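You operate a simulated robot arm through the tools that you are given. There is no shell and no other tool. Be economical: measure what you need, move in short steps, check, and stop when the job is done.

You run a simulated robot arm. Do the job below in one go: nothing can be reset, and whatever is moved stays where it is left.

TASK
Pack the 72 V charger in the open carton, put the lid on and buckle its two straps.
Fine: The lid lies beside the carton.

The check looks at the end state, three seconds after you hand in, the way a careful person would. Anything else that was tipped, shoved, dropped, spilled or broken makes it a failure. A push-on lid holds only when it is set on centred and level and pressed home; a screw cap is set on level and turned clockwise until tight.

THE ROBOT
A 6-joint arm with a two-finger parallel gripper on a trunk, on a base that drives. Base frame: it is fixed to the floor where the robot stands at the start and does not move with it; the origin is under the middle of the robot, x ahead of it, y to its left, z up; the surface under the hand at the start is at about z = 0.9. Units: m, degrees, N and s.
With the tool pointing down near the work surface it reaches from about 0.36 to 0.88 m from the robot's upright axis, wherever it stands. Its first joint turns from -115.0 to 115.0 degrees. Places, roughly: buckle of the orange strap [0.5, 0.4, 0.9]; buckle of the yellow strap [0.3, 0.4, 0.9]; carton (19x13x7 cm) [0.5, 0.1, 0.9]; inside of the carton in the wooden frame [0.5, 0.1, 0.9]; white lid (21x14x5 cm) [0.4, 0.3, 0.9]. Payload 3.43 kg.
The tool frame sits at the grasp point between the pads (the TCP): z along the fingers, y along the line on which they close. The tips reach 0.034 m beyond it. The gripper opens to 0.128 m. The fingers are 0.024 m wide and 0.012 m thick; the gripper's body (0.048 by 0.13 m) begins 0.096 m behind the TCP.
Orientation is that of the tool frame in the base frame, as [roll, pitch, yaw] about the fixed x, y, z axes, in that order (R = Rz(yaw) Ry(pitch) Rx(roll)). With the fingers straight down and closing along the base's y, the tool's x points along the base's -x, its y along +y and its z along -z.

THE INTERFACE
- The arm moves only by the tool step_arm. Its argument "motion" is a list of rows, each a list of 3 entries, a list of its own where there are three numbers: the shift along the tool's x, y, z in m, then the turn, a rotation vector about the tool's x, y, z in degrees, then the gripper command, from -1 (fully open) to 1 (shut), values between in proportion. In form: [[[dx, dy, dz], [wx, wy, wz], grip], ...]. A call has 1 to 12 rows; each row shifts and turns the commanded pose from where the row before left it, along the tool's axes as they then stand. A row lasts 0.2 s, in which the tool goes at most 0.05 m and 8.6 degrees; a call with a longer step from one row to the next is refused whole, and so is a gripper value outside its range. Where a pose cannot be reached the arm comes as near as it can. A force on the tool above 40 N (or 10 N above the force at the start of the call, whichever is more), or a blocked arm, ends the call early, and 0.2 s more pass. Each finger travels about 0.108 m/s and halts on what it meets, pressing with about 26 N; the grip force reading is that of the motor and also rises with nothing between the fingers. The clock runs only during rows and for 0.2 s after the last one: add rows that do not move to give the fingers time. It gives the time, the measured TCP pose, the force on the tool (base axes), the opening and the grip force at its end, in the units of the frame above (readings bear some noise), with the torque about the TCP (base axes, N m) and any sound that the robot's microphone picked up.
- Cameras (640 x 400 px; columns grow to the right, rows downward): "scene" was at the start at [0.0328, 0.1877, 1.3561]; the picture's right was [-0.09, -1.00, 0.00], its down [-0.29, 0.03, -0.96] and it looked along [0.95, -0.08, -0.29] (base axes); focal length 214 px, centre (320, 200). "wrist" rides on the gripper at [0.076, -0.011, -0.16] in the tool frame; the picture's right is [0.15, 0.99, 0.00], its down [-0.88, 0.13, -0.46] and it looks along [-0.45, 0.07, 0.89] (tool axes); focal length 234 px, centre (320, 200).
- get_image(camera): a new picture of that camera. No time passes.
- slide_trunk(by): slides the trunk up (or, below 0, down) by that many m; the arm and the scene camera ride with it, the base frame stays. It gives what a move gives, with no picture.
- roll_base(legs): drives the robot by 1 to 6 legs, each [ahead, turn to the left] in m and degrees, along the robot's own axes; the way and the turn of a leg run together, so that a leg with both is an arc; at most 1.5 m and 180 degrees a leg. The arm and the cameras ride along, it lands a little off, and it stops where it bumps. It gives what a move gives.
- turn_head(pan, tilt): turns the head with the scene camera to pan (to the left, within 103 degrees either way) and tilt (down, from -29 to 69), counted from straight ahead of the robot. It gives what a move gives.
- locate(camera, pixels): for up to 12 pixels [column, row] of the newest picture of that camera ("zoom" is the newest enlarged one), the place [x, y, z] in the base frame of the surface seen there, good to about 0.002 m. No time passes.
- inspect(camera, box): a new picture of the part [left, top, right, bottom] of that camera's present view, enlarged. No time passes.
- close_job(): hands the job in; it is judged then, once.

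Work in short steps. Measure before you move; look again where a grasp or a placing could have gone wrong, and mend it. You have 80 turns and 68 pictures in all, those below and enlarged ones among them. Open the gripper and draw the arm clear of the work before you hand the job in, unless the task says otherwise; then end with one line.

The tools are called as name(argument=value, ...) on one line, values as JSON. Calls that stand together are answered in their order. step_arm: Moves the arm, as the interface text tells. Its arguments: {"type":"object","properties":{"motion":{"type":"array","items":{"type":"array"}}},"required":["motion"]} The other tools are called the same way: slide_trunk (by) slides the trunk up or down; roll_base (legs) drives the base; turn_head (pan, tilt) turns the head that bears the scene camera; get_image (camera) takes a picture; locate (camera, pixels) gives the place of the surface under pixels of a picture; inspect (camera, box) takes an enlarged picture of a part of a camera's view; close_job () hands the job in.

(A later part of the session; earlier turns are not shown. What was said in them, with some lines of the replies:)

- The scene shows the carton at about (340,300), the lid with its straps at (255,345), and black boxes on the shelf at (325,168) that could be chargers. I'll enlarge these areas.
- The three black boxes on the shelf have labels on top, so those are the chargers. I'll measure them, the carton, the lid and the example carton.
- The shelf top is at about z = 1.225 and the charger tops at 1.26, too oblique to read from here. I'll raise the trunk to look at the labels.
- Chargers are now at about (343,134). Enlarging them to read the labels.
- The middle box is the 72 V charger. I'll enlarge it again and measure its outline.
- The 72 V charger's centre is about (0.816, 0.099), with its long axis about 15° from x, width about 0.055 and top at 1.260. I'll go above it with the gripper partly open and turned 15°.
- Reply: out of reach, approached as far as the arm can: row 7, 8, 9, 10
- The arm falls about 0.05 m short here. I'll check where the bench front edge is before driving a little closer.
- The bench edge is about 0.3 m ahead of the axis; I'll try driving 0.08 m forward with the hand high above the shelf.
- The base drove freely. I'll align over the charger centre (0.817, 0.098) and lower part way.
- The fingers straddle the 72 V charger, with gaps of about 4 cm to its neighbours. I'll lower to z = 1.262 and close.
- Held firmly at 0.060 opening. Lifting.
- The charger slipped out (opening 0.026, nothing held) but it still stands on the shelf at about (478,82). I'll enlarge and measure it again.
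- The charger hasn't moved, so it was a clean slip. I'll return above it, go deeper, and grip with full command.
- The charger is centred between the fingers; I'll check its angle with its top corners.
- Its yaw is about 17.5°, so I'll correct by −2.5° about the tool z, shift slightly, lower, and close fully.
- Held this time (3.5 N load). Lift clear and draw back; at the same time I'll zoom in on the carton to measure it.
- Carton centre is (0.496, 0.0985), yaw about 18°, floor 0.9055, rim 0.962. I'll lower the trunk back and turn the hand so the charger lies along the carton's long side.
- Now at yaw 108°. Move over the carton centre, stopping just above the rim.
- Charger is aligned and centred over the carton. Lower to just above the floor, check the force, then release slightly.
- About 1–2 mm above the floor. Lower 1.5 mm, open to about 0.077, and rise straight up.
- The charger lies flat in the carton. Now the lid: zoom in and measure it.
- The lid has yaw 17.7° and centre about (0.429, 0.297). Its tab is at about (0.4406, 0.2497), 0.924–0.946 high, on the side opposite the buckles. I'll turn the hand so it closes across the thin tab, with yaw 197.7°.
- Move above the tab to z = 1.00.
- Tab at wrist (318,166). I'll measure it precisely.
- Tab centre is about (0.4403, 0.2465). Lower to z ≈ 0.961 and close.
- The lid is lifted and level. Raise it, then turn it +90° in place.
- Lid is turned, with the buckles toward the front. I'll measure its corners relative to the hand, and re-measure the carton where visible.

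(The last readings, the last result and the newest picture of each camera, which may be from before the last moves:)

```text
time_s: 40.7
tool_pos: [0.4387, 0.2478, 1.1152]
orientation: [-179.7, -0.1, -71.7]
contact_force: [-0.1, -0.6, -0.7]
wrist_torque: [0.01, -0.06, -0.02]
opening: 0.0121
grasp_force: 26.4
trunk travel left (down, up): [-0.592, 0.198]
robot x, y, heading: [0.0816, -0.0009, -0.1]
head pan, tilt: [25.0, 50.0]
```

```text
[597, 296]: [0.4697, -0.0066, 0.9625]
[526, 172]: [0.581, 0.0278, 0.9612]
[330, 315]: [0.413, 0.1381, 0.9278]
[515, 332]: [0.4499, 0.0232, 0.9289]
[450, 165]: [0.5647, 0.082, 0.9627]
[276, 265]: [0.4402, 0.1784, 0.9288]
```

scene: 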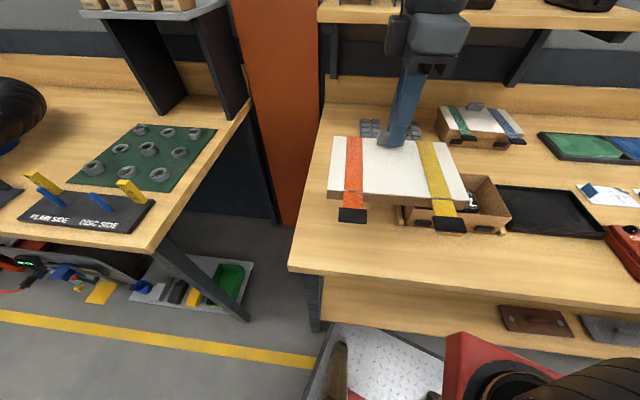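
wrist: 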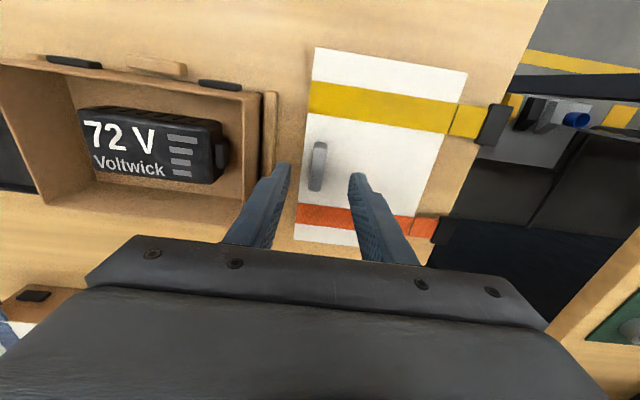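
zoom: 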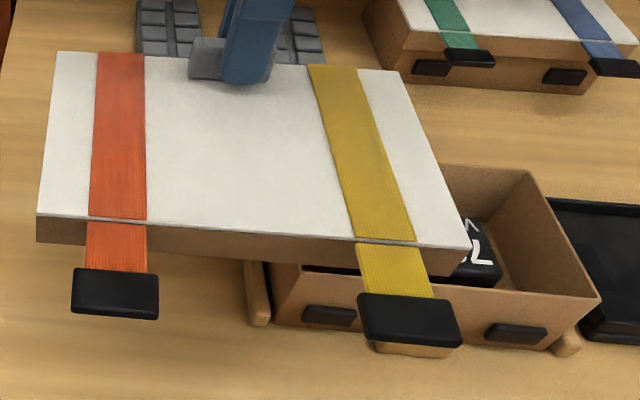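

Lid centre is about (0.385, 0.236) for the present hand position. I'll move it over the carton and lower to about 2 cm above the rim, then compare edges.

step_arm(motion=[[[0.02, -0.0075, 0], [0, 0, 0], 1], [[0.0357, -0.0132, 0], [0, 0, 0], 1], [[0.0357, -0.0132, 0], [0, 0, 0], 1], [[0.0357, -0.0132, 0.01], [0, 0, 0], 1], [[0.0357, -0.0132, 0.02], [0, 0, 0], 1], [[0, 0, 0.02], [0, 0, 0], 1], [[0, 0, 0.015], [0, 0, 0], 1], [[0, 0, 0], [0, 0, 0], 1]])

inspect(camera="scene", box=[375, 140, 525, 240])

get_image(camera="wrist")

```text
time_s: 42.5
tool_pos: [0.5466, 0.1121, 1.0485]
orientation: [-179.7, -0.2, -71.8]
contact_force: [-0.1, 0.1, 0.0]
wrist_torque: [-0.01, -0.06, -0.01]
opening: 0.0121
grasp_force: 25.8
trunk travel left (down, up): [-0.592, 0.198]
robot x, y, heading: [0.0818, 0.0021, 0.1]
head pan, tilt: [25.0, 50.0]
```

```text
4.00 times, centred on (450, 190) of scene
```

zoom: 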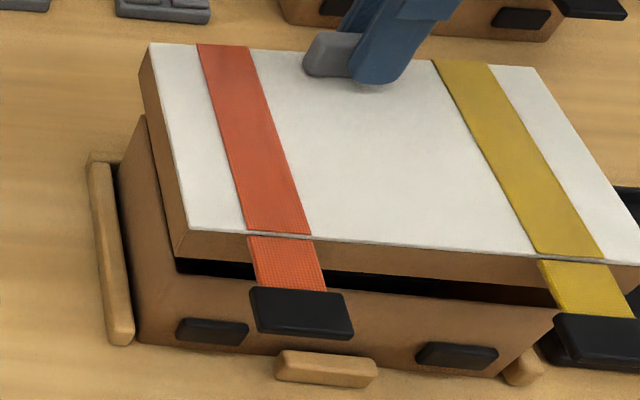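

```text
38 pictures are left
```

wrist: 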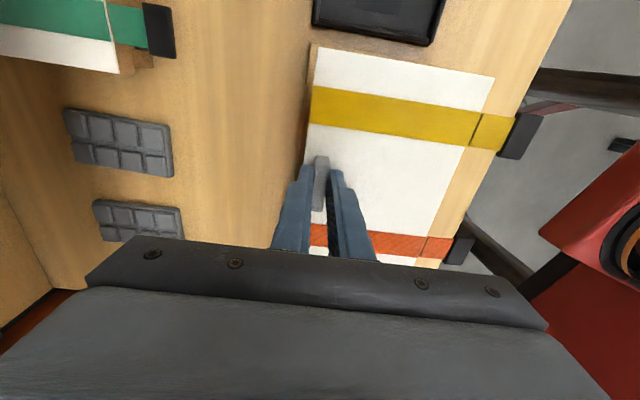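

Now measure lid corners and strap positions against the carton.

locate(camera="zoom", pixels=[[188, 231], [152, 46], [533, 70], [185, 250], [280, 260], [590, 285], [302, 312], [605, 338], [212, 332], [457, 355], [247, 240], [323, 290]])

locate(camera="wrist", pixels=[[316, 46], [492, 76], [488, 105], [312, 90], [520, 140], [462, 245], [490, 125], [430, 240], [446, 250]])

inspect(camera="scene", box=[480, 150, 560, 240])

```text
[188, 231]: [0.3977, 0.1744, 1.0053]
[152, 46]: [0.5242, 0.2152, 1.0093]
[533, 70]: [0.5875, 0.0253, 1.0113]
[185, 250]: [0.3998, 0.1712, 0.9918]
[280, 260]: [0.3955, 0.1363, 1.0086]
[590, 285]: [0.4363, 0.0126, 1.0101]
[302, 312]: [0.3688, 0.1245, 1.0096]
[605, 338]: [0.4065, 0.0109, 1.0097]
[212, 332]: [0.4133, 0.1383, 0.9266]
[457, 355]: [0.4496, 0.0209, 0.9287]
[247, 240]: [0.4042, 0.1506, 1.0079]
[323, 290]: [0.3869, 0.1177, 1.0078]
```

```text
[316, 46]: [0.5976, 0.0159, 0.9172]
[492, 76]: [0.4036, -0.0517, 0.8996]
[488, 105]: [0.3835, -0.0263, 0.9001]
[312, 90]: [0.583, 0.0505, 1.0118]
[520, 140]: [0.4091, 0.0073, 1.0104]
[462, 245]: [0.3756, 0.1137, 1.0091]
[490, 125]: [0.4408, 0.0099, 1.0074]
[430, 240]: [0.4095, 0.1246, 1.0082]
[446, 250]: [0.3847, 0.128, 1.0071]
```

```text
4.44 times, centred on (520, 195) of scene
```

zoom: 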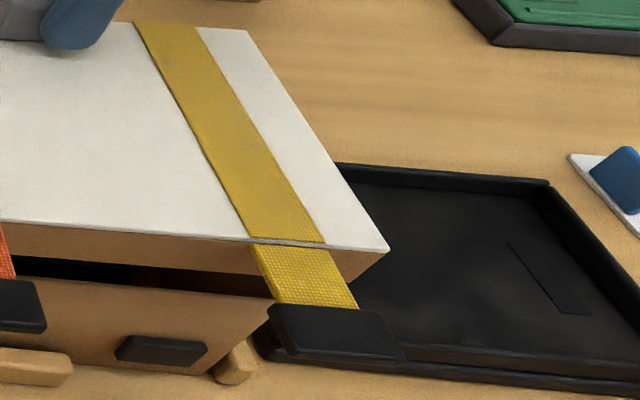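

Comparing frames: the lid is about 3.5 mm too far forward and 2 mm too far left. Verify with its front-right corner.

locate(camera="zoom", pixels=[[386, 249], [247, 33], [384, 251], [292, 270], [340, 330], [160, 350], [268, 297], [205, 348], [118, 348]])

```text
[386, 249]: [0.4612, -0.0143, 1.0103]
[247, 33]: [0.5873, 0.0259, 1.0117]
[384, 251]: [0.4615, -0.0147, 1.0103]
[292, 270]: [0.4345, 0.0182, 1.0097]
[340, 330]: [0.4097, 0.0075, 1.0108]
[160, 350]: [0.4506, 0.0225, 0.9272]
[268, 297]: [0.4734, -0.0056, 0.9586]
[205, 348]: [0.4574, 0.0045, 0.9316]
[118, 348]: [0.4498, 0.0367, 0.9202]
```

Consistent: shift +3 mm back, 2.5 mm right, and turn 0.5°. Then lower slowly until the skirt is just below the rim.

step_arm(motion=[[[0.0025, -0.003, 0], [0, 0, 0.5], 1], [[0, 0, 0.01], [0, 0, 0], 1], [[0, 0, 0.008], [0, 0, 0], 1], [[0, 0, 0.005], [0, 0, 0], 1], [[0, 0, 0.004], [0, 0, 0], 1], [[0, 0, 0], [0, 0, 0], 1]])

inspect(camera="scene", box=[375, 140, 535, 250])

```text
time_s: 43.9
tool_pos: [0.5502, 0.11, 1.0227]
orientation: [-179.7, -0.1, -72.3]
contact_force: [0.5, 0.3, -1.6]
wrist_torque: [0.02, -0.09, 0.0]
opening: 0.012
grasp_force: 25.9
trunk travel left (down, up): [-0.592, 0.198]
robot x, y, heading: [0.0822, 0.002, 0.1]
head pan, tilt: [25.0, 50.0]
```

```text
3.64 times, centred on (455, 195) of scene
```

zoom: 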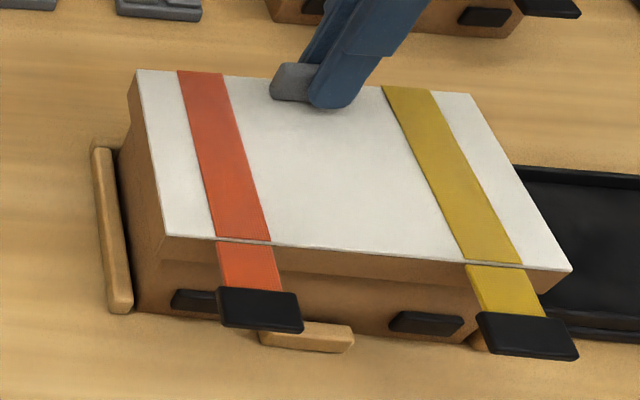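

Lid bottom is right at the rim and looks centred. Continue down gently.

step_arm(motion=[[[0, 0, 0.004], [0, 0, 0], 1], [[0, 0, 0.004], [0, 0, 0], 1], [[0, 0, 0], [0, 0, 0], 1]])

```text
time_s: 44.7
tool_pos: [0.551, 0.1108, 1.0144]
orientation: [-179.7, -0.1, -72.4]
contact_force: [-0.4, 0.6, -0.4]
wrist_torque: [0.03, -0.05, 0.0]
opening: 0.0122
grasp_force: 25.8
trunk travel left (down, up): [-0.592, 0.198]
robot x, y, heading: [0.0809, 0.002, -0.1]
head pan, tilt: [25.0, 50.0]
```

No contact force with the skirt below the rim, so it has engaged. Continue to seat.

step_arm(motion=[[[0, 0, 0.004], [0, 0, 0], 1], [[0, 0, 0.003], [0, 0, 0], 1], [[0, 0, 0.003], [0, 0, 0], 1], [[0, 0, 0], [0, 0, 0], 1]])

inspect(camera="scene", box=[375, 140, 535, 250])

```text
time_s: 45.7
tool_pos: [0.5502, 0.1097, 1.0054]
orientation: [-179.7, -0.1, -72.3]
contact_force: [1.1, -0.3, 5.6]
wrist_torque: [0.46, 0.21, -0.01]
opening: 0.0122
grasp_force: 25.7
trunk travel left (down, up): [-0.592, 0.198]
robot x, y, heading: [0.0805, -0.0005, 0.2]
head pan, tilt: [25.0, 50.0]
```

```text
3.64 times, centred on (455, 195) of scene
```

zoom: 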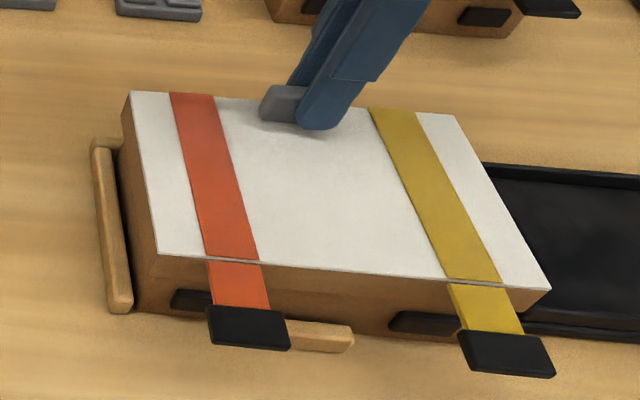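

Seated with 5.6 N of contact. Release the tab, rise, and measure the lid height at its corners.

step_arm(motion=[[[0, 0, 0], [0, 0, 0], 0.6], [[0, 0, 0], [0, 0, 0], 0.4], [[0, 0, 0], [0, 0, 0], 0.4], [[0, 0, -0.02], [0, 0, 0], 0.4], [[0, 0, -0.03], [0, 0, 0], 0.4], [[0, 0, -0.03], [0, 0, 0], 0.4], [[0, 0, 0], [0, 0, 0], 1], [[0, 0, 0], [0, 0, 0], 1]])

inspect(camera="scene", box=[375, 140, 535, 250])

locate(camera="zoom", pixels=[[165, 245], [140, 100], [450, 125], [535, 283], [320, 185], [345, 255], [240, 285], [490, 310], [250, 330], [505, 355], [195, 300], [420, 322]])

```text
time_s: 47.5
tool_pos: [0.5508, 0.1111, 1.0845]
orientation: [-179.7, -0.1, -72.3]
contact_force: [0.2, 0.7, 0.0]
wrist_torque: [0.02, 0.02, 0.0]
opening: 0.0001
grasp_force: 26.4
trunk travel left (down, up): [-0.592, 0.198]
robot x, y, heading: [0.0825, -0.0001, 0.0]
head pan, tilt: [25.0, 50.0]
```

```text
3.64 times, centred on (455, 195) of scene
```

zoom: 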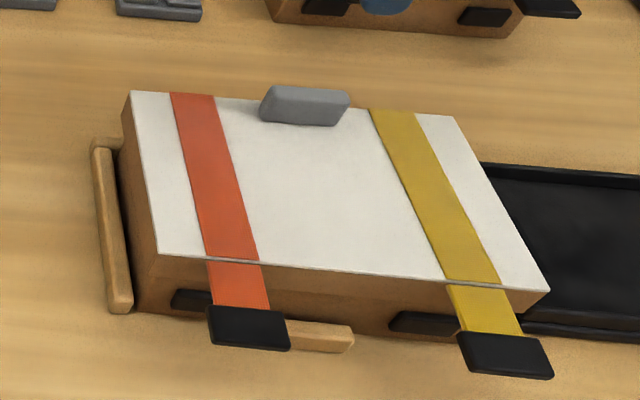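

```text
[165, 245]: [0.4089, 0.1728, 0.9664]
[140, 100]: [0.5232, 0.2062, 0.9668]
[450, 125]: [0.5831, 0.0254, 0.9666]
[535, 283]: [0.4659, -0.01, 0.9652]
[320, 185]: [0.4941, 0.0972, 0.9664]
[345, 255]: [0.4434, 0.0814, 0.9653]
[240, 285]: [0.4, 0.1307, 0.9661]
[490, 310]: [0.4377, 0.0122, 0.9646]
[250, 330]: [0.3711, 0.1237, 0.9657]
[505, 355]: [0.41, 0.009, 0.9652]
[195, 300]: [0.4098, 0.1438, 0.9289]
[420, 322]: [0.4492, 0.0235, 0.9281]
```

Lid is level at z = 0.966 all over. Press it home at its centre with closed fingers.

step_arm(motion=[[[-0.0022, 0.0284, 0], [0, 0, 0], 1], [[-0.0022, 0.0284, 0], [0, 0, 0], 1], [[0, 0, 0.03], [0, 0, 0], 1], [[0, 0, 0.03], [0, 0, 0], 1], [[0, 0, 0.015], [0, 0, 0], 1], [[0, 0, 0.006], [0, 0, 0], 1], [[0, 0, 0.004], [0, 0, 0], 1], [[0, 0, 0.004], [0, 0, 0], 1], [[0, 0, 0.004], [0, 0, 0], 1], [[0, 0, 0.004], [0, 0, 0], 1]])

```text
time_s: 49.4
tool_pos: [0.4954, 0.0975, 0.9983]
orientation: [-179.5, -0.1, -72.2]
contact_force: [-8.9, -1.9, 22.0]
wrist_torque: [-0.03, 0.31, 0.02]
opening: 0.0
grasp_force: 26.2
trunk travel left (down, up): [-0.592, 0.198]
robot x, y, heading: [0.0804, -0.0011, -0.2]
head pan, tilt: [25.0, 50.0]
stopped in row 9: the force on the tool passed its limit at 50 N (the readings are from after the stop); the commanded pose is now the measured one
```

Pressed to the force limit. Rise and look at the lid and buckles.

step_arm(motion=[[[0, 0, -0.02], [0, 0, 0], 1], [[0, 0, -0.04], [0, 0, 0], 1], [[0, 0, -0.04], [0, 0, 0], 1], [[0, -0.04, -0.02], [0, 0, 0], 1], [[0, -0.04, -0.02], [0, 0, 0], 1], [[0, 0, 0], [0, 0, 0], 1]])

inspect(camera="scene", box=[375, 140, 535, 250])

locate(camera="zoom", pixels=[[165, 245], [140, 100], [450, 125], [535, 283], [320, 185], [345, 255], [240, 285], [490, 310], [250, 330], [505, 355], [195, 300], [420, 322]])

```text
time_s: 50.8
tool_pos: [0.5722, 0.1239, 1.1404]
orientation: [-179.5, -0.1, -72.3]
contact_force: [0.0, 0.1, 0.2]
wrist_torque: [0.0, -0.02, -0.02]
opening: 0.0
grasp_force: 26.0
trunk travel left (down, up): [-0.592, 0.198]
robot x, y, heading: [0.0826, -0.0011, 0.2]
head pan, tilt: [25.0, 50.0]
```

```text
3.64 times, centred on (455, 195) of scene
```

zoom: 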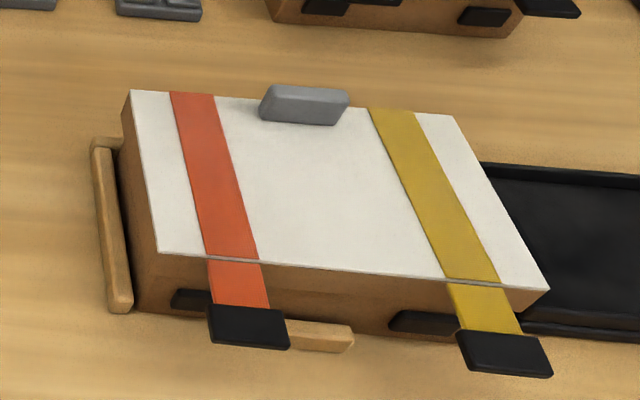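

```text
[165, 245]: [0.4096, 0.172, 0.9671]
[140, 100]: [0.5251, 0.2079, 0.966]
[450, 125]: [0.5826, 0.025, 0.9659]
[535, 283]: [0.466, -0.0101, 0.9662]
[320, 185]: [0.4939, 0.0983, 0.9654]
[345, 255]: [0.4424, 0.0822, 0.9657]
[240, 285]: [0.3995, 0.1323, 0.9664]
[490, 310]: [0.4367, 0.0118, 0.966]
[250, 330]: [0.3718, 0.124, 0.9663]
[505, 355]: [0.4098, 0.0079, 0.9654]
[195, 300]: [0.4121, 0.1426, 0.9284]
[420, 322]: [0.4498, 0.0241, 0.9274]
```

Lid stays level at 0.966. The buckles stick out at b ≈ −0.11 m from the carton centre, and folded down about their hinge at the lid edge they'd meet the catches at z ≈ 0.928. That's too near for the arm here, so back the base off 0.10 m.

roll_base(legs=[[-0.1, 0]])

get_image(camera="scene")

inspect(camera="scene", box=[365, 170, 495, 270])

```text
time_s: 51.9
tool_pos: [0.469, 0.1244, 1.1391]
orientation: [-179.6, -0.1, -72.2]
contact_force: [0.2, 0.0, 0.2]
wrist_torque: [-0.01, -0.01, -0.01]
opening: 0.0
grasp_force: 26.1
trunk travel left (down, up): [-0.592, 0.198]
robot x, y, heading: [-0.0196, 0.0024, -0.0]
head pan, tilt: [25.0, 50.0]
```

```text
32 pictures are left
```

scene: 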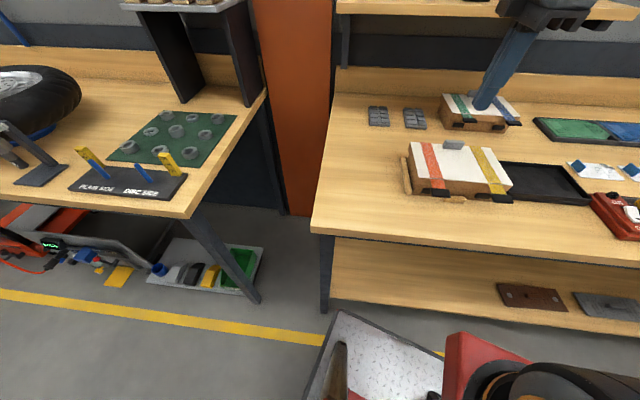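

```text
4.00 times, centred on (430, 220) of scene
```

zoom: 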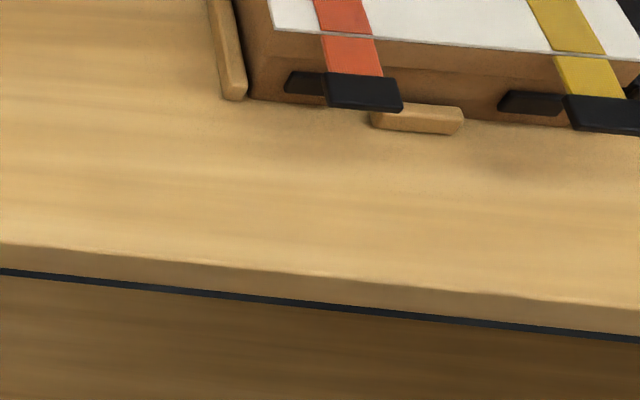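

inspect(camera="scene", box=[395, 145, 525, 215])

```text
4.92 times, centred on (460, 180) of scene
```

zoom: 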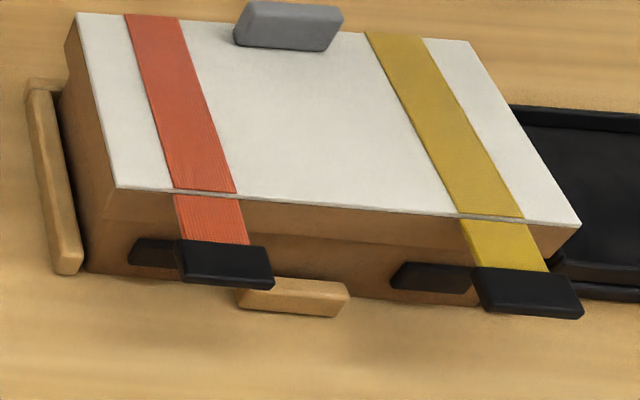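

The closed hand is free above. I'll measure the buckle plates, hinges and catches in this zoom.

locate(camera="zoom", pixels=[[181, 243], [250, 247], [272, 283], [186, 278], [205, 191], [132, 262], [135, 243], [222, 262], [238, 290], [345, 300], [175, 195], [238, 200]])

locate(camera="zoom", pixels=[[475, 270], [550, 272], [581, 312], [492, 306], [490, 217], [398, 283], [402, 264], [528, 290], [450, 290], [458, 217], [525, 222]])

```text
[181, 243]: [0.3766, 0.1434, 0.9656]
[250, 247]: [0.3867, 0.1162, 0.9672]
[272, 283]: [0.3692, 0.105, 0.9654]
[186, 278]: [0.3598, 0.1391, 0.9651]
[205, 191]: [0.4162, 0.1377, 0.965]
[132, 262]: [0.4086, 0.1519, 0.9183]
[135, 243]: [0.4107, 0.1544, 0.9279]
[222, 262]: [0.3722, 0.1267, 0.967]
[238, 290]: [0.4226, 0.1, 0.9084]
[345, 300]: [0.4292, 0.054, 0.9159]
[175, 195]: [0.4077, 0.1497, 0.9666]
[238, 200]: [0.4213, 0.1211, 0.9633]
```

```text
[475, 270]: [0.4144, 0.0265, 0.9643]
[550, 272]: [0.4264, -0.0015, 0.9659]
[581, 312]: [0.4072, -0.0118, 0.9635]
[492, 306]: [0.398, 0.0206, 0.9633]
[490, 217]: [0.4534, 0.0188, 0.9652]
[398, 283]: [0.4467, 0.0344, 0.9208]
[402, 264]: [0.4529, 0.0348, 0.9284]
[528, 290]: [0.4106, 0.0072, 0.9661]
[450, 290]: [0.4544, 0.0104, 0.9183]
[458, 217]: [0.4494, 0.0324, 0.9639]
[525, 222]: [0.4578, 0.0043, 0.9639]
```

Orange plate: b −0.100 to −0.118, l ≈ 0.063, hinge at b ≈ −0.067. I'll position the closed fingertips just above its outer part.

step_arm(motion=[[[-0.0099, 0.033, 0], [0, 0, 0], 1], [[-0.0099, 0.033, 0.01], [0, 0, 0], 1], [[-0.0099, 0.0331, 0.02], [0, 0, 0], 1], [[0, 0, 0.04], [0, 0, 0], 1], [[0, 0, 0.035], [0, 0, 0], 1], [[0, 0, 0.015], [0, 0, 0], 1], [[0, 0, 0], [0, 0, 0], 1]])

inspect(camera="scene", box=[395, 145, 525, 215])

```text
time_s: 53.5
tool_pos: [0.3668, 0.1223, 1.0177]
orientation: [-179.5, -0.1, -72.3]
contact_force: [-1.3, -0.5, -0.3]
wrist_torque: [0.03, -0.03, 0.02]
opening: 0.0002
grasp_force: 25.9
trunk travel left (down, up): [-0.592, 0.198]
robot x, y, heading: [-0.0215, 0.0029, 0.3]
head pan, tilt: [25.0, 50.0]
```

```text
4.92 times, centred on (460, 180) of scene
```

zoom: 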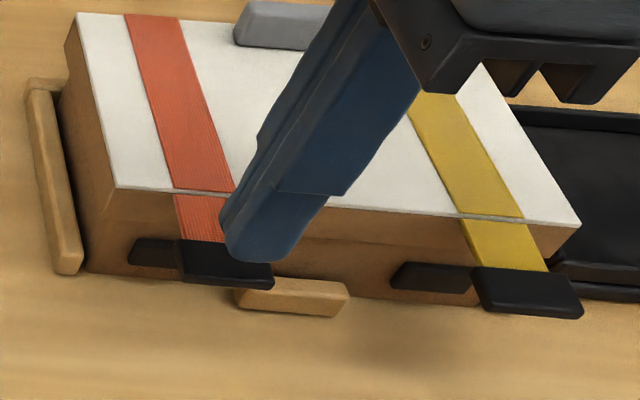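

Fold the buckle: press down, sweeping inward round the hinge.

step_arm(motion=[[[0, 0, 0.015], [0, 0, 0], 1], [[0, 0, 0.009], [0, 0, 0], 1], [[0, -0.002, 0.008], [0, 0, 0], 1], [[0, -0.003, 0.008], [0, 0, 0], 1], [[0, -0.004, 0.008], [0, 0, 0], 1], [[0, -0.004, 0.008], [0, 0, 0], 1], [[0, -0.005, 0.006], [0, 0, 0], 1], [[0, -0.004, 0.003], [0, 0, 0], 1]])

inspect(camera="scene", box=[395, 145, 525, 215])

```text
time_s: 55.3
tool_pos: [0.3883, 0.1295, 0.9539]
orientation: [-179.4, -0.2, -72.1]
contact_force: [-0.3, 0.1, -0.1]
wrist_torque: [0.03, -0.04, -0.01]
opening: 0.0001
grasp_force: 25.9
trunk travel left (down, up): [-0.592, 0.198]
robot x, y, heading: [-0.0186, 0.0001, -0.1]
head pan, tilt: [25.0, 50.0]
```

```text
4.92 times, centred on (460, 180) of scene
```

zoom: 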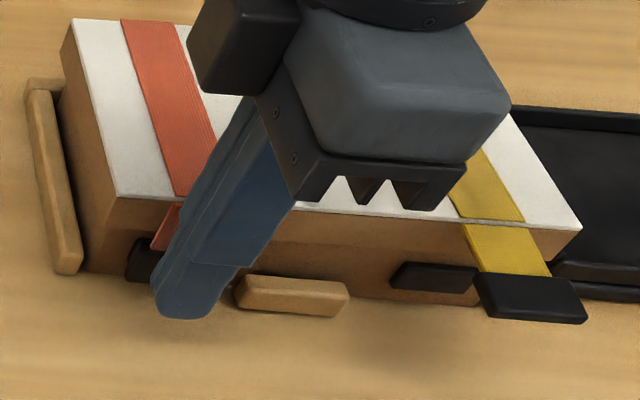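

The strap is folding and forces are low. Push inward in small steps until it meets the catch.

step_arm(motion=[[[0, -0.003, 0], [0, 0, 0], 1], [[0, -0.003, 0], [0, 0, 0], 1], [[0, -0.002, 0], [0, 0, 0], 1], [[0, -0.002, 0], [0, 0, 0], 1], [[0, 0, 0], [0, 0, 0], 1]])

inspect(camera="scene", box=[395, 145, 525, 215])

locate(camera="zoom", pixels=[[90, 30], [125, 185], [570, 225], [520, 150], [380, 205], [470, 200]])

```text
time_s: 56.5
tool_pos: [0.3968, 0.133, 0.9536]
orientation: [-179.4, -0.1, -72.2]
contact_force: [-3.0, -0.3, 0.4]
wrist_torque: [0.03, 0.05, 0.01]
opening: 0.0
grasp_force: 25.8
trunk travel left (down, up): [-0.592, 0.198]
robot x, y, heading: [-0.0212, -0.0007, 0.1]
head pan, tilt: [25.0, 50.0]
```

```text
4.92 times, centred on (460, 180) of scene
```

zoom: 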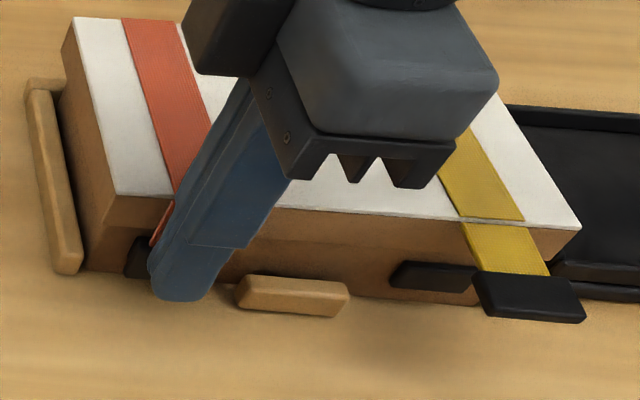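

```text
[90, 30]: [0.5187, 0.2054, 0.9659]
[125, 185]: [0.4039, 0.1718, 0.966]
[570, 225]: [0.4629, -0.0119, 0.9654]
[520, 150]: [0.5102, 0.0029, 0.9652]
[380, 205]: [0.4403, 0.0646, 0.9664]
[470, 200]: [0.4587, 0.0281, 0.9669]
```

3 N contact now, and the lid is still level. Push on a few millimetres and listen for a click.

step_arm(motion=[[[0, -0.002, 0], [0, 0, 0], 1], [[0, -0.002, 0], [0, 0, 0], 1], [[0, -0.002, 0], [0, 0, 0], 1], [[0, 0, 0], [0, 0, 0], 1]])

```text
time_s: 57.5
tool_pos: [0.4011, 0.1336, 0.9529]
orientation: [-179.7, -0.1, -72.2]
contact_force: [-25.6, -11.2, 5.7]
wrist_torque: [-0.01, -0.03, 0.06]
opening: 0.0002
grasp_force: 26.1
trunk travel left (down, up): [-0.592, 0.198]
robot x, y, heading: [-0.0205, -0.0022, -0.1]
head pan, tilt: [25.0, 50.0]
```

28 N against the catch, so it may have latched. Back off slightly and look.

step_arm(motion=[[[0, 0.01, 0], [0, 0, 0], 1], [[0, 0.02, 0], [0, 0, 0], 1], [[0, 0, -0.04], [0, 0, 0], 1], [[0, 0, -0.045], [0, 0, 0], 1], [[0, -0.03, -0.04], [0, 0, 0], 1], [[0, -0.045, -0.02], [0, 0, 0], 1], [[0, -0.045, 0], [0, 0, 0], 1], [[0, -0.03, 0], [0, 0, 0], 1]])

inspect(camera="scene", box=[395, 145, 525, 215])

```text
time_s: 59.3
tool_pos: [0.5167, 0.1735, 1.0996]
orientation: [-179.5, -0.1, -72.2]
contact_force: [-1.3, 0.5, -0.1]
wrist_torque: [-0.01, -0.07, -0.01]
opening: 0.0
grasp_force: 25.5
trunk travel left (down, up): [-0.592, 0.198]
robot x, y, heading: [-0.0192, 0.0008, 0.0]
head pan, tilt: [25.0, 50.0]
```

```text
4.92 times, centred on (460, 180) of scene
```

zoom: 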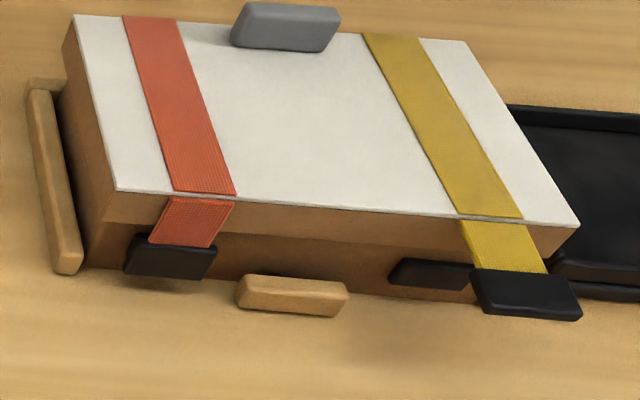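

The strap sprang back partway. Look closer and measure the plate and catch.

inspect(camera="scene", box=[412, 178, 448, 206])

get_image(camera="wrist")

```text
14.29 times, centred on (430, 192) of scene
```

zoom: 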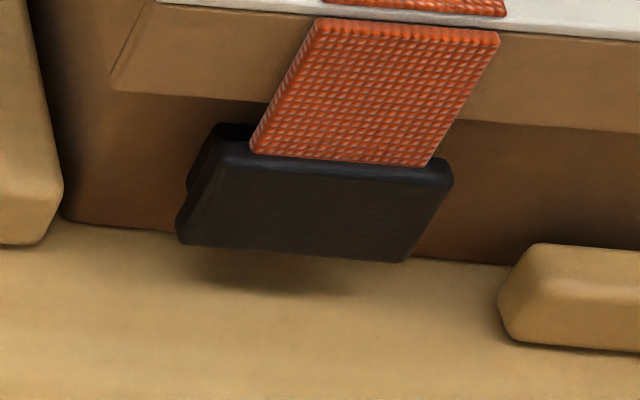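

```text
24 pictures are left
```

wrist: 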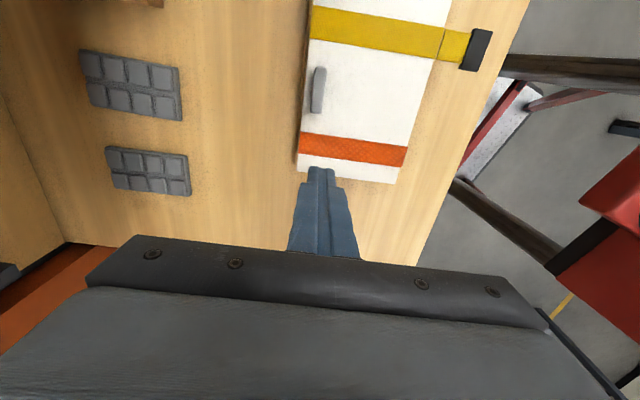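

locate(camera="zoom", pixels=[[400, 35], [340, 155], [330, 170], [300, 235], [190, 240], [400, 250], [215, 150], [240, 150], [440, 175], [205, 135], [320, 205]])

locate(camera="wrist", pixels=[[315, 15], [450, 22], [396, 175], [300, 160], [432, 60], [406, 140]])

```text
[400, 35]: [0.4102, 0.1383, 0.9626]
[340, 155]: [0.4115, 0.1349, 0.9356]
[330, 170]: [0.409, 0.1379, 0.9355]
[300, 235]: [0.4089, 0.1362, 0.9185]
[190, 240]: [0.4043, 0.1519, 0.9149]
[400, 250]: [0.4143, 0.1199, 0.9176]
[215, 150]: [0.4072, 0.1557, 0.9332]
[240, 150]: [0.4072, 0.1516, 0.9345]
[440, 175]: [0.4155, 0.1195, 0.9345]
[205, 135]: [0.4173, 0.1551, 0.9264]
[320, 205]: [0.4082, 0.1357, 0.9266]
```

```text
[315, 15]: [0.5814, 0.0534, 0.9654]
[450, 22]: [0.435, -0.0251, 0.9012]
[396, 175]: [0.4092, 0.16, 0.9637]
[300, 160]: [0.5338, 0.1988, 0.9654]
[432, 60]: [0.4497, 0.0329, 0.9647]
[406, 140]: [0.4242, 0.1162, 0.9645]
```

The measured plate is vertical (top and bottom both at x ≈ 0.409, z 0.934 to 0.916) and lies flat over the catch, so the orange buckle is fastened. Now go above the yellow buckle.

step_arm(motion=[[[0.0251, 0.0319, 0], [0, 0, 0], 1], [[0.0251, 0.0319, 0], [0, 0, 0], 1], [[0.0251, 0.0319, 0], [0, 0, 0], 1], [[0.0251, 0.0318, 0], [0, 0, 0], 1], [[0.025, 0.0318, 0], [0, 0, 0], 1], [[0, 0, 0.04], [0, 0, 0], 1], [[0, 0, 0.04], [0, 0, 0], 1], [[0, 0, 0], [0, 0, 0], 1]])

inspect(camera="scene", box=[395, 145, 525, 215])

```text
time_s: 61.1
tool_pos: [0.4046, 0.0033, 1.0185]
orientation: [-179.6, -0.1, -72.2]
contact_force: [0.3, 0.0, -0.2]
wrist_torque: [0.02, 0.0, 0.04]
opening: 0.0
grasp_force: 25.9
trunk travel left (down, up): [-0.592, 0.198]
robot x, y, heading: [-0.0204, -0.0002, -0.1]
head pan, tilt: [25.0, 50.0]
```

```text
4.92 times, centred on (460, 180) of scene
```

zoom: 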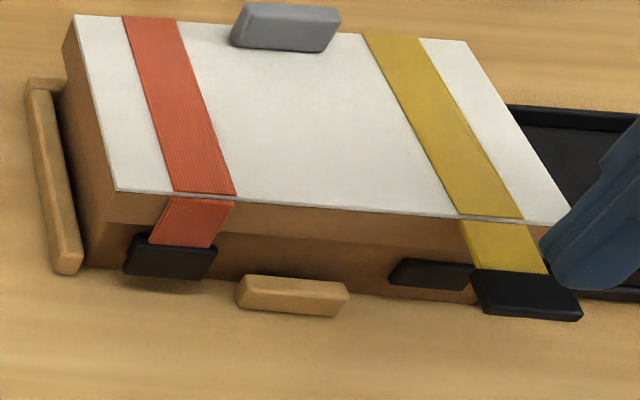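

Hover matches the orange case (parallax checked). Fold the yellow buckle the same way.

step_arm(motion=[[[-0.002, 0, 0.016], [0, 0, 0], 1], [[0, 0, 0.009], [0, 0, 0], 1], [[0, -0.002, 0.008], [0, 0, 0], 1], [[0, -0.003, 0.008], [0, 0, 0], 1], [[0, -0.004, 0.008], [0, 0, 0], 1], [[0, -0.004, 0.008], [0, 0, 0], 1], [[0, -0.005, 0.006], [0, 0, 0], 1], [[0, -0.004, 0.003], [0, 0, 0], 1], [[0, -0.003, 0], [0, 0, 0], 1], [[0, -0.003, 0], [0, 0, 0], 1], [[0, -0.003, 0], [0, 0, 0], 1], [[0, 0, 0], [0, 0, 0], 1]])

```text
time_s: 63.7
tool_pos: [0.4344, 0.0133, 0.954]
orientation: [-179.5, -0.2, -72.3]
contact_force: [1.2, 0.1, 0.4]
wrist_torque: [-0.02, -0.02, 0.02]
opening: 0.0
grasp_force: 25.8
trunk travel left (down, up): [-0.592, 0.198]
robot x, y, heading: [-0.0216, -0.0001, -0.0]
head pan, tilt: [25.0, 50.0]
```

Now press it against the catch.

step_arm(motion=[[[0, -0.002, 0], [0, 0, 0], 1], [[0, -0.002, 0], [0, 0, 0], 1], [[0, -0.002, 0], [0, 0, 0], 1], [[0, -0.001, 0], [0, 0, 0], 1], [[0, 0, 0], [0, 0, 0], 1]])

```text
time_s: 64.9
tool_pos: [0.4389, 0.0153, 0.9535]
orientation: [-179.6, -0.1, -72.2]
contact_force: [-7.3, -2.3, -1.3]
wrist_torque: [-0.07, 0.21, 0.06]
opening: 0.0
grasp_force: 26.0
trunk travel left (down, up): [-0.592, 0.198]
robot x, y, heading: [-0.0218, -0.0018, 0.2]
head pan, tilt: [25.0, 50.0]
```

Only 8 N so far; push about 2 mm further to match the orange one.

step_arm(motion=[[[0, -0.001, 0], [0, 0, 0], 1], [[0, -0.001, 0], [0, 0, 0], 1], [[0, -0.001, 0], [0, 0, 0], 1], [[0, 0, 0], [0, 0, 0], 1]])

```text
time_s: 65.9
tool_pos: [0.4405, 0.0165, 0.954]
orientation: [-179.7, -0.1, -72.2]
contact_force: [-30.3, -11.7, 4.3]
wrist_torque: [-0.13, 0.44, 0.18]
opening: 0.0
grasp_force: 26.4
trunk travel left (down, up): [-0.592, 0.198]
robot x, y, heading: [-0.0211, -0.003, -0.3]
head pan, tilt: [25.0, 50.0]
```

32 N reached. Withdraw outward, then up, and inspect both buckles.

step_arm(motion=[[[0, 0.01, 0], [0, 0, 0], 1], [[0, 0.02, 0], [0, 0, 0], 1], [[0, 0, -0.04], [0, 0, 0], 1], [[0, 0, -0.045], [0, 0, 0], 1], [[0, 0, -0.045], [0, 0, 0], 1], [[0.03, 0, -0.03], [0, 0, 0], 1], [[0.045, 0, 0], [0, 0, 0], 1], [[0.045, 0, 0], [0, 0, 0], 1], [[0.045, 0, 0], [0, 0, 0], 1], [[0, 0, 0], [0, 0, 0], 1]])

inspect(camera="scene", box=[395, 145, 525, 215])

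locate(camera="zoom", pixels=[[200, 205], [170, 270], [175, 250], [490, 230], [445, 290], [445, 272], [85, 20], [120, 183], [570, 222], [465, 48], [290, 120]])

```text
time_s: 68.1
tool_pos: [0.4644, -0.1494, 1.1132]
orientation: [-179.4, -0.1, -72.2]
contact_force: [-0.7, 0.5, -0.6]
wrist_torque: [0.03, 0.02, 0.0]
opening: 0.0
grasp_force: 26.2
trunk travel left (down, up): [-0.592, 0.198]
robot x, y, heading: [-0.0216, -0.0007, 0.0]
head pan, tilt: [25.0, 50.0]
```

```text
4.92 times, centred on (460, 180) of scene
```

zoom: 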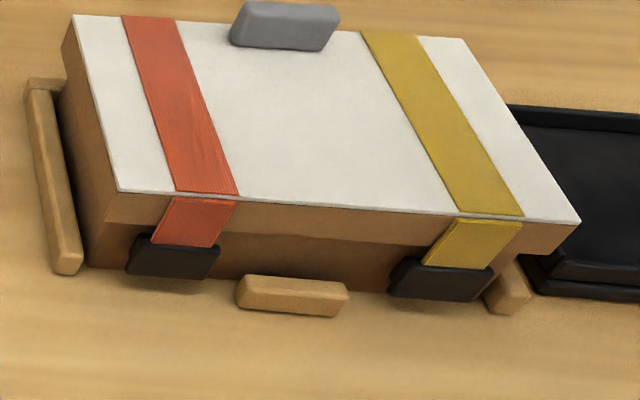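

```text
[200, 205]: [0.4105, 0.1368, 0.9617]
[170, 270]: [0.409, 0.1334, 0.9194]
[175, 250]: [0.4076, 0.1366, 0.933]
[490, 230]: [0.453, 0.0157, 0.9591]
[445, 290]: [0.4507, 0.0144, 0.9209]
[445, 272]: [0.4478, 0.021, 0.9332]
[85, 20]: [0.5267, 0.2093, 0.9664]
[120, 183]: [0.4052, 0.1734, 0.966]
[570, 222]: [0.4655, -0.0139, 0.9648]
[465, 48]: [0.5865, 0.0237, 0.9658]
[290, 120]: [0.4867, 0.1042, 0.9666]
```

Both buckles hang vertically over their catches, and the lid is centred at (0.496, 0.098) and level at 0.966. Open the gripper, draw clear, and take a last look.

step_arm(motion=[[[0, 0, -0.04], [0, 0, 0], 0.5], [[0, 0, -0.045], [0, 0, 0], 0], [[0, 0, -0.045], [0, 0, 0], -0.5], [[0, 0, -0.045], [0, 0, 0], -1], [[0, 0, 0], [0, 0, 0], -1], [[0, 0, 0], [0, 0, 0], -1]])

inspect(camera="scene", box=[405, 178, 505, 214])

turn_head(pan=0, tilt=30)

get_image(camera="scene")

```text
time_s: 69.5
tool_pos: [0.4624, -0.1479, 1.2873]
orientation: [-179.4, -0.1, -72.2]
contact_force: [0.5, 0.2, -0.3]
wrist_torque: [-0.04, 0.0, 0.02]
opening: 0.128
grasp_force: 0.0
trunk travel left (down, up): [-0.592, 0.198]
robot x, y, heading: [-0.017, -0.0005, 0.0]
head pan, tilt: [25.0, 50.0]
```

```text
6.40 times, centred on (455, 196) of scene
```

zoom: 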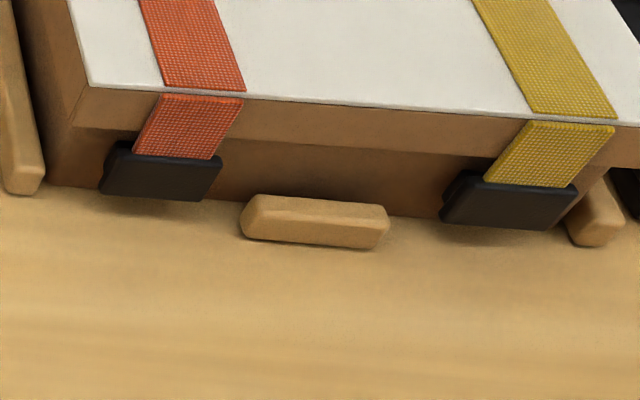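

```text
time_s: 70.4
tool_pos: [0.4627, -0.1496, 1.286]
orientation: [-179.4, -0.1, -72.2]
contact_force: [-0.7, 0.4, 0.0]
wrist_torque: [-0.01, 0.01, 0.0]
opening: 0.1281
grasp_force: 0.1
trunk travel left (down, up): [-0.592, 0.198]
robot x, y, heading: [-0.0222, -0.0012, -0.1]
head pan, tilt: [0.0, 30.0]
```

```text
20 pictures are left
```

scene: 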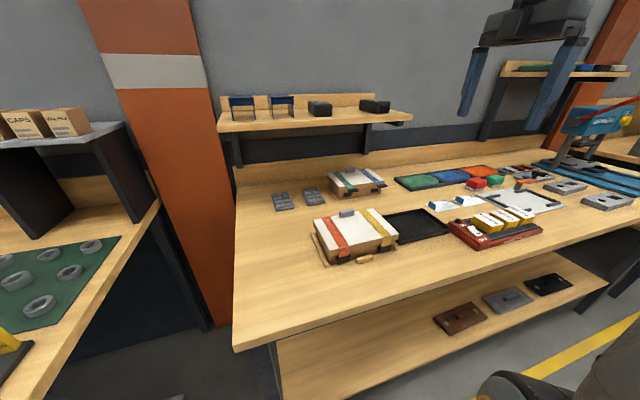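

Everything else is in place. Before handing in I want to be sure the buckles are latched rather than merely hanging, so I'll measure the plates at high magnification.

turn_head(pan=20, tilt=40)

get_image(camera="scene")

```text
time_s: 71.2
tool_pos: [0.4631, -0.1495, 1.2862]
orientation: [-179.6, -0.1, -72.2]
contact_force: [0.4, 0.2, 0.0]
wrist_torque: [0.04, 0.0, -0.04]
opening: 0.128
grasp_force: 0.1
trunk travel left (down, up): [-0.592, 0.198]
robot x, y, heading: [-0.017, -0.0058, 0.1]
head pan, tilt: [20.0, 40.0]
```

```text
19 pictures are left
```

scene: 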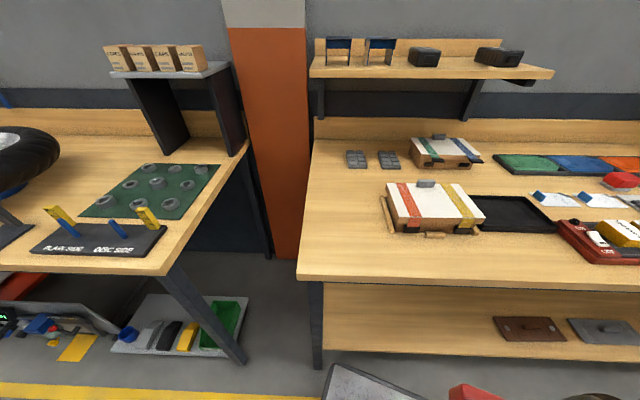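

inspect(camera="scene", box=[392, 214, 432, 239])

locate(camera="zoom", pixels=[[220, 170], [260, 170], [300, 170], [220, 235], [260, 235], [300, 235], [340, 200], [260, 200], [220, 200], [300, 120], [300, 80], [300, 60]])

inspect(camera="scene", box=[448, 214, 488, 239])

```text
16.00 times, centred on (412, 226) of scene
```

zoom: 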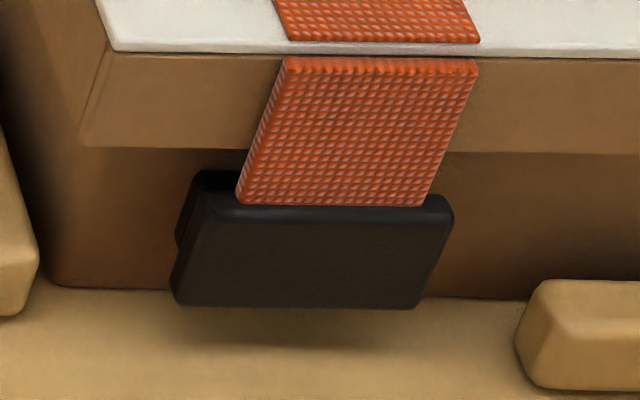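

```text
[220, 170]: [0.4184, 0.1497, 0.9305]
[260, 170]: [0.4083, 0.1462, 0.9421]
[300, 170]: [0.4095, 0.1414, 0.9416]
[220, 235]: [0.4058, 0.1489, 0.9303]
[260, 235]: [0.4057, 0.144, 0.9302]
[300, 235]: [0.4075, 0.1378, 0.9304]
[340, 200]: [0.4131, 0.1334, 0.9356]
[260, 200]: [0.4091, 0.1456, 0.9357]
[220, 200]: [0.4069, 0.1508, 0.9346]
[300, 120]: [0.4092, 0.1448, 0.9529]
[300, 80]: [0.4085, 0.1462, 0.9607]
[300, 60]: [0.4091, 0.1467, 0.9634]
```

```text
16.00 times, centred on (468, 226) of scene
```

zoom: 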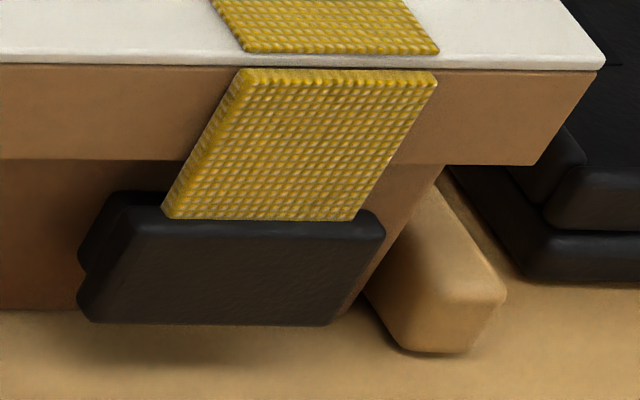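

The orange strap is exactly vertical (b −0.068 top to bottom), and both plates lie flush on their catches and have stayed there. The gripper is open and clear, so I'm handing in.

close_job()

```text
The job is handed in.
```

The 72 V charger is in the carton, and the lid is on and pressed down level. Both strap buckles are folded flat onto their catches and stayed put, though I heard no click and did not pull-test them.
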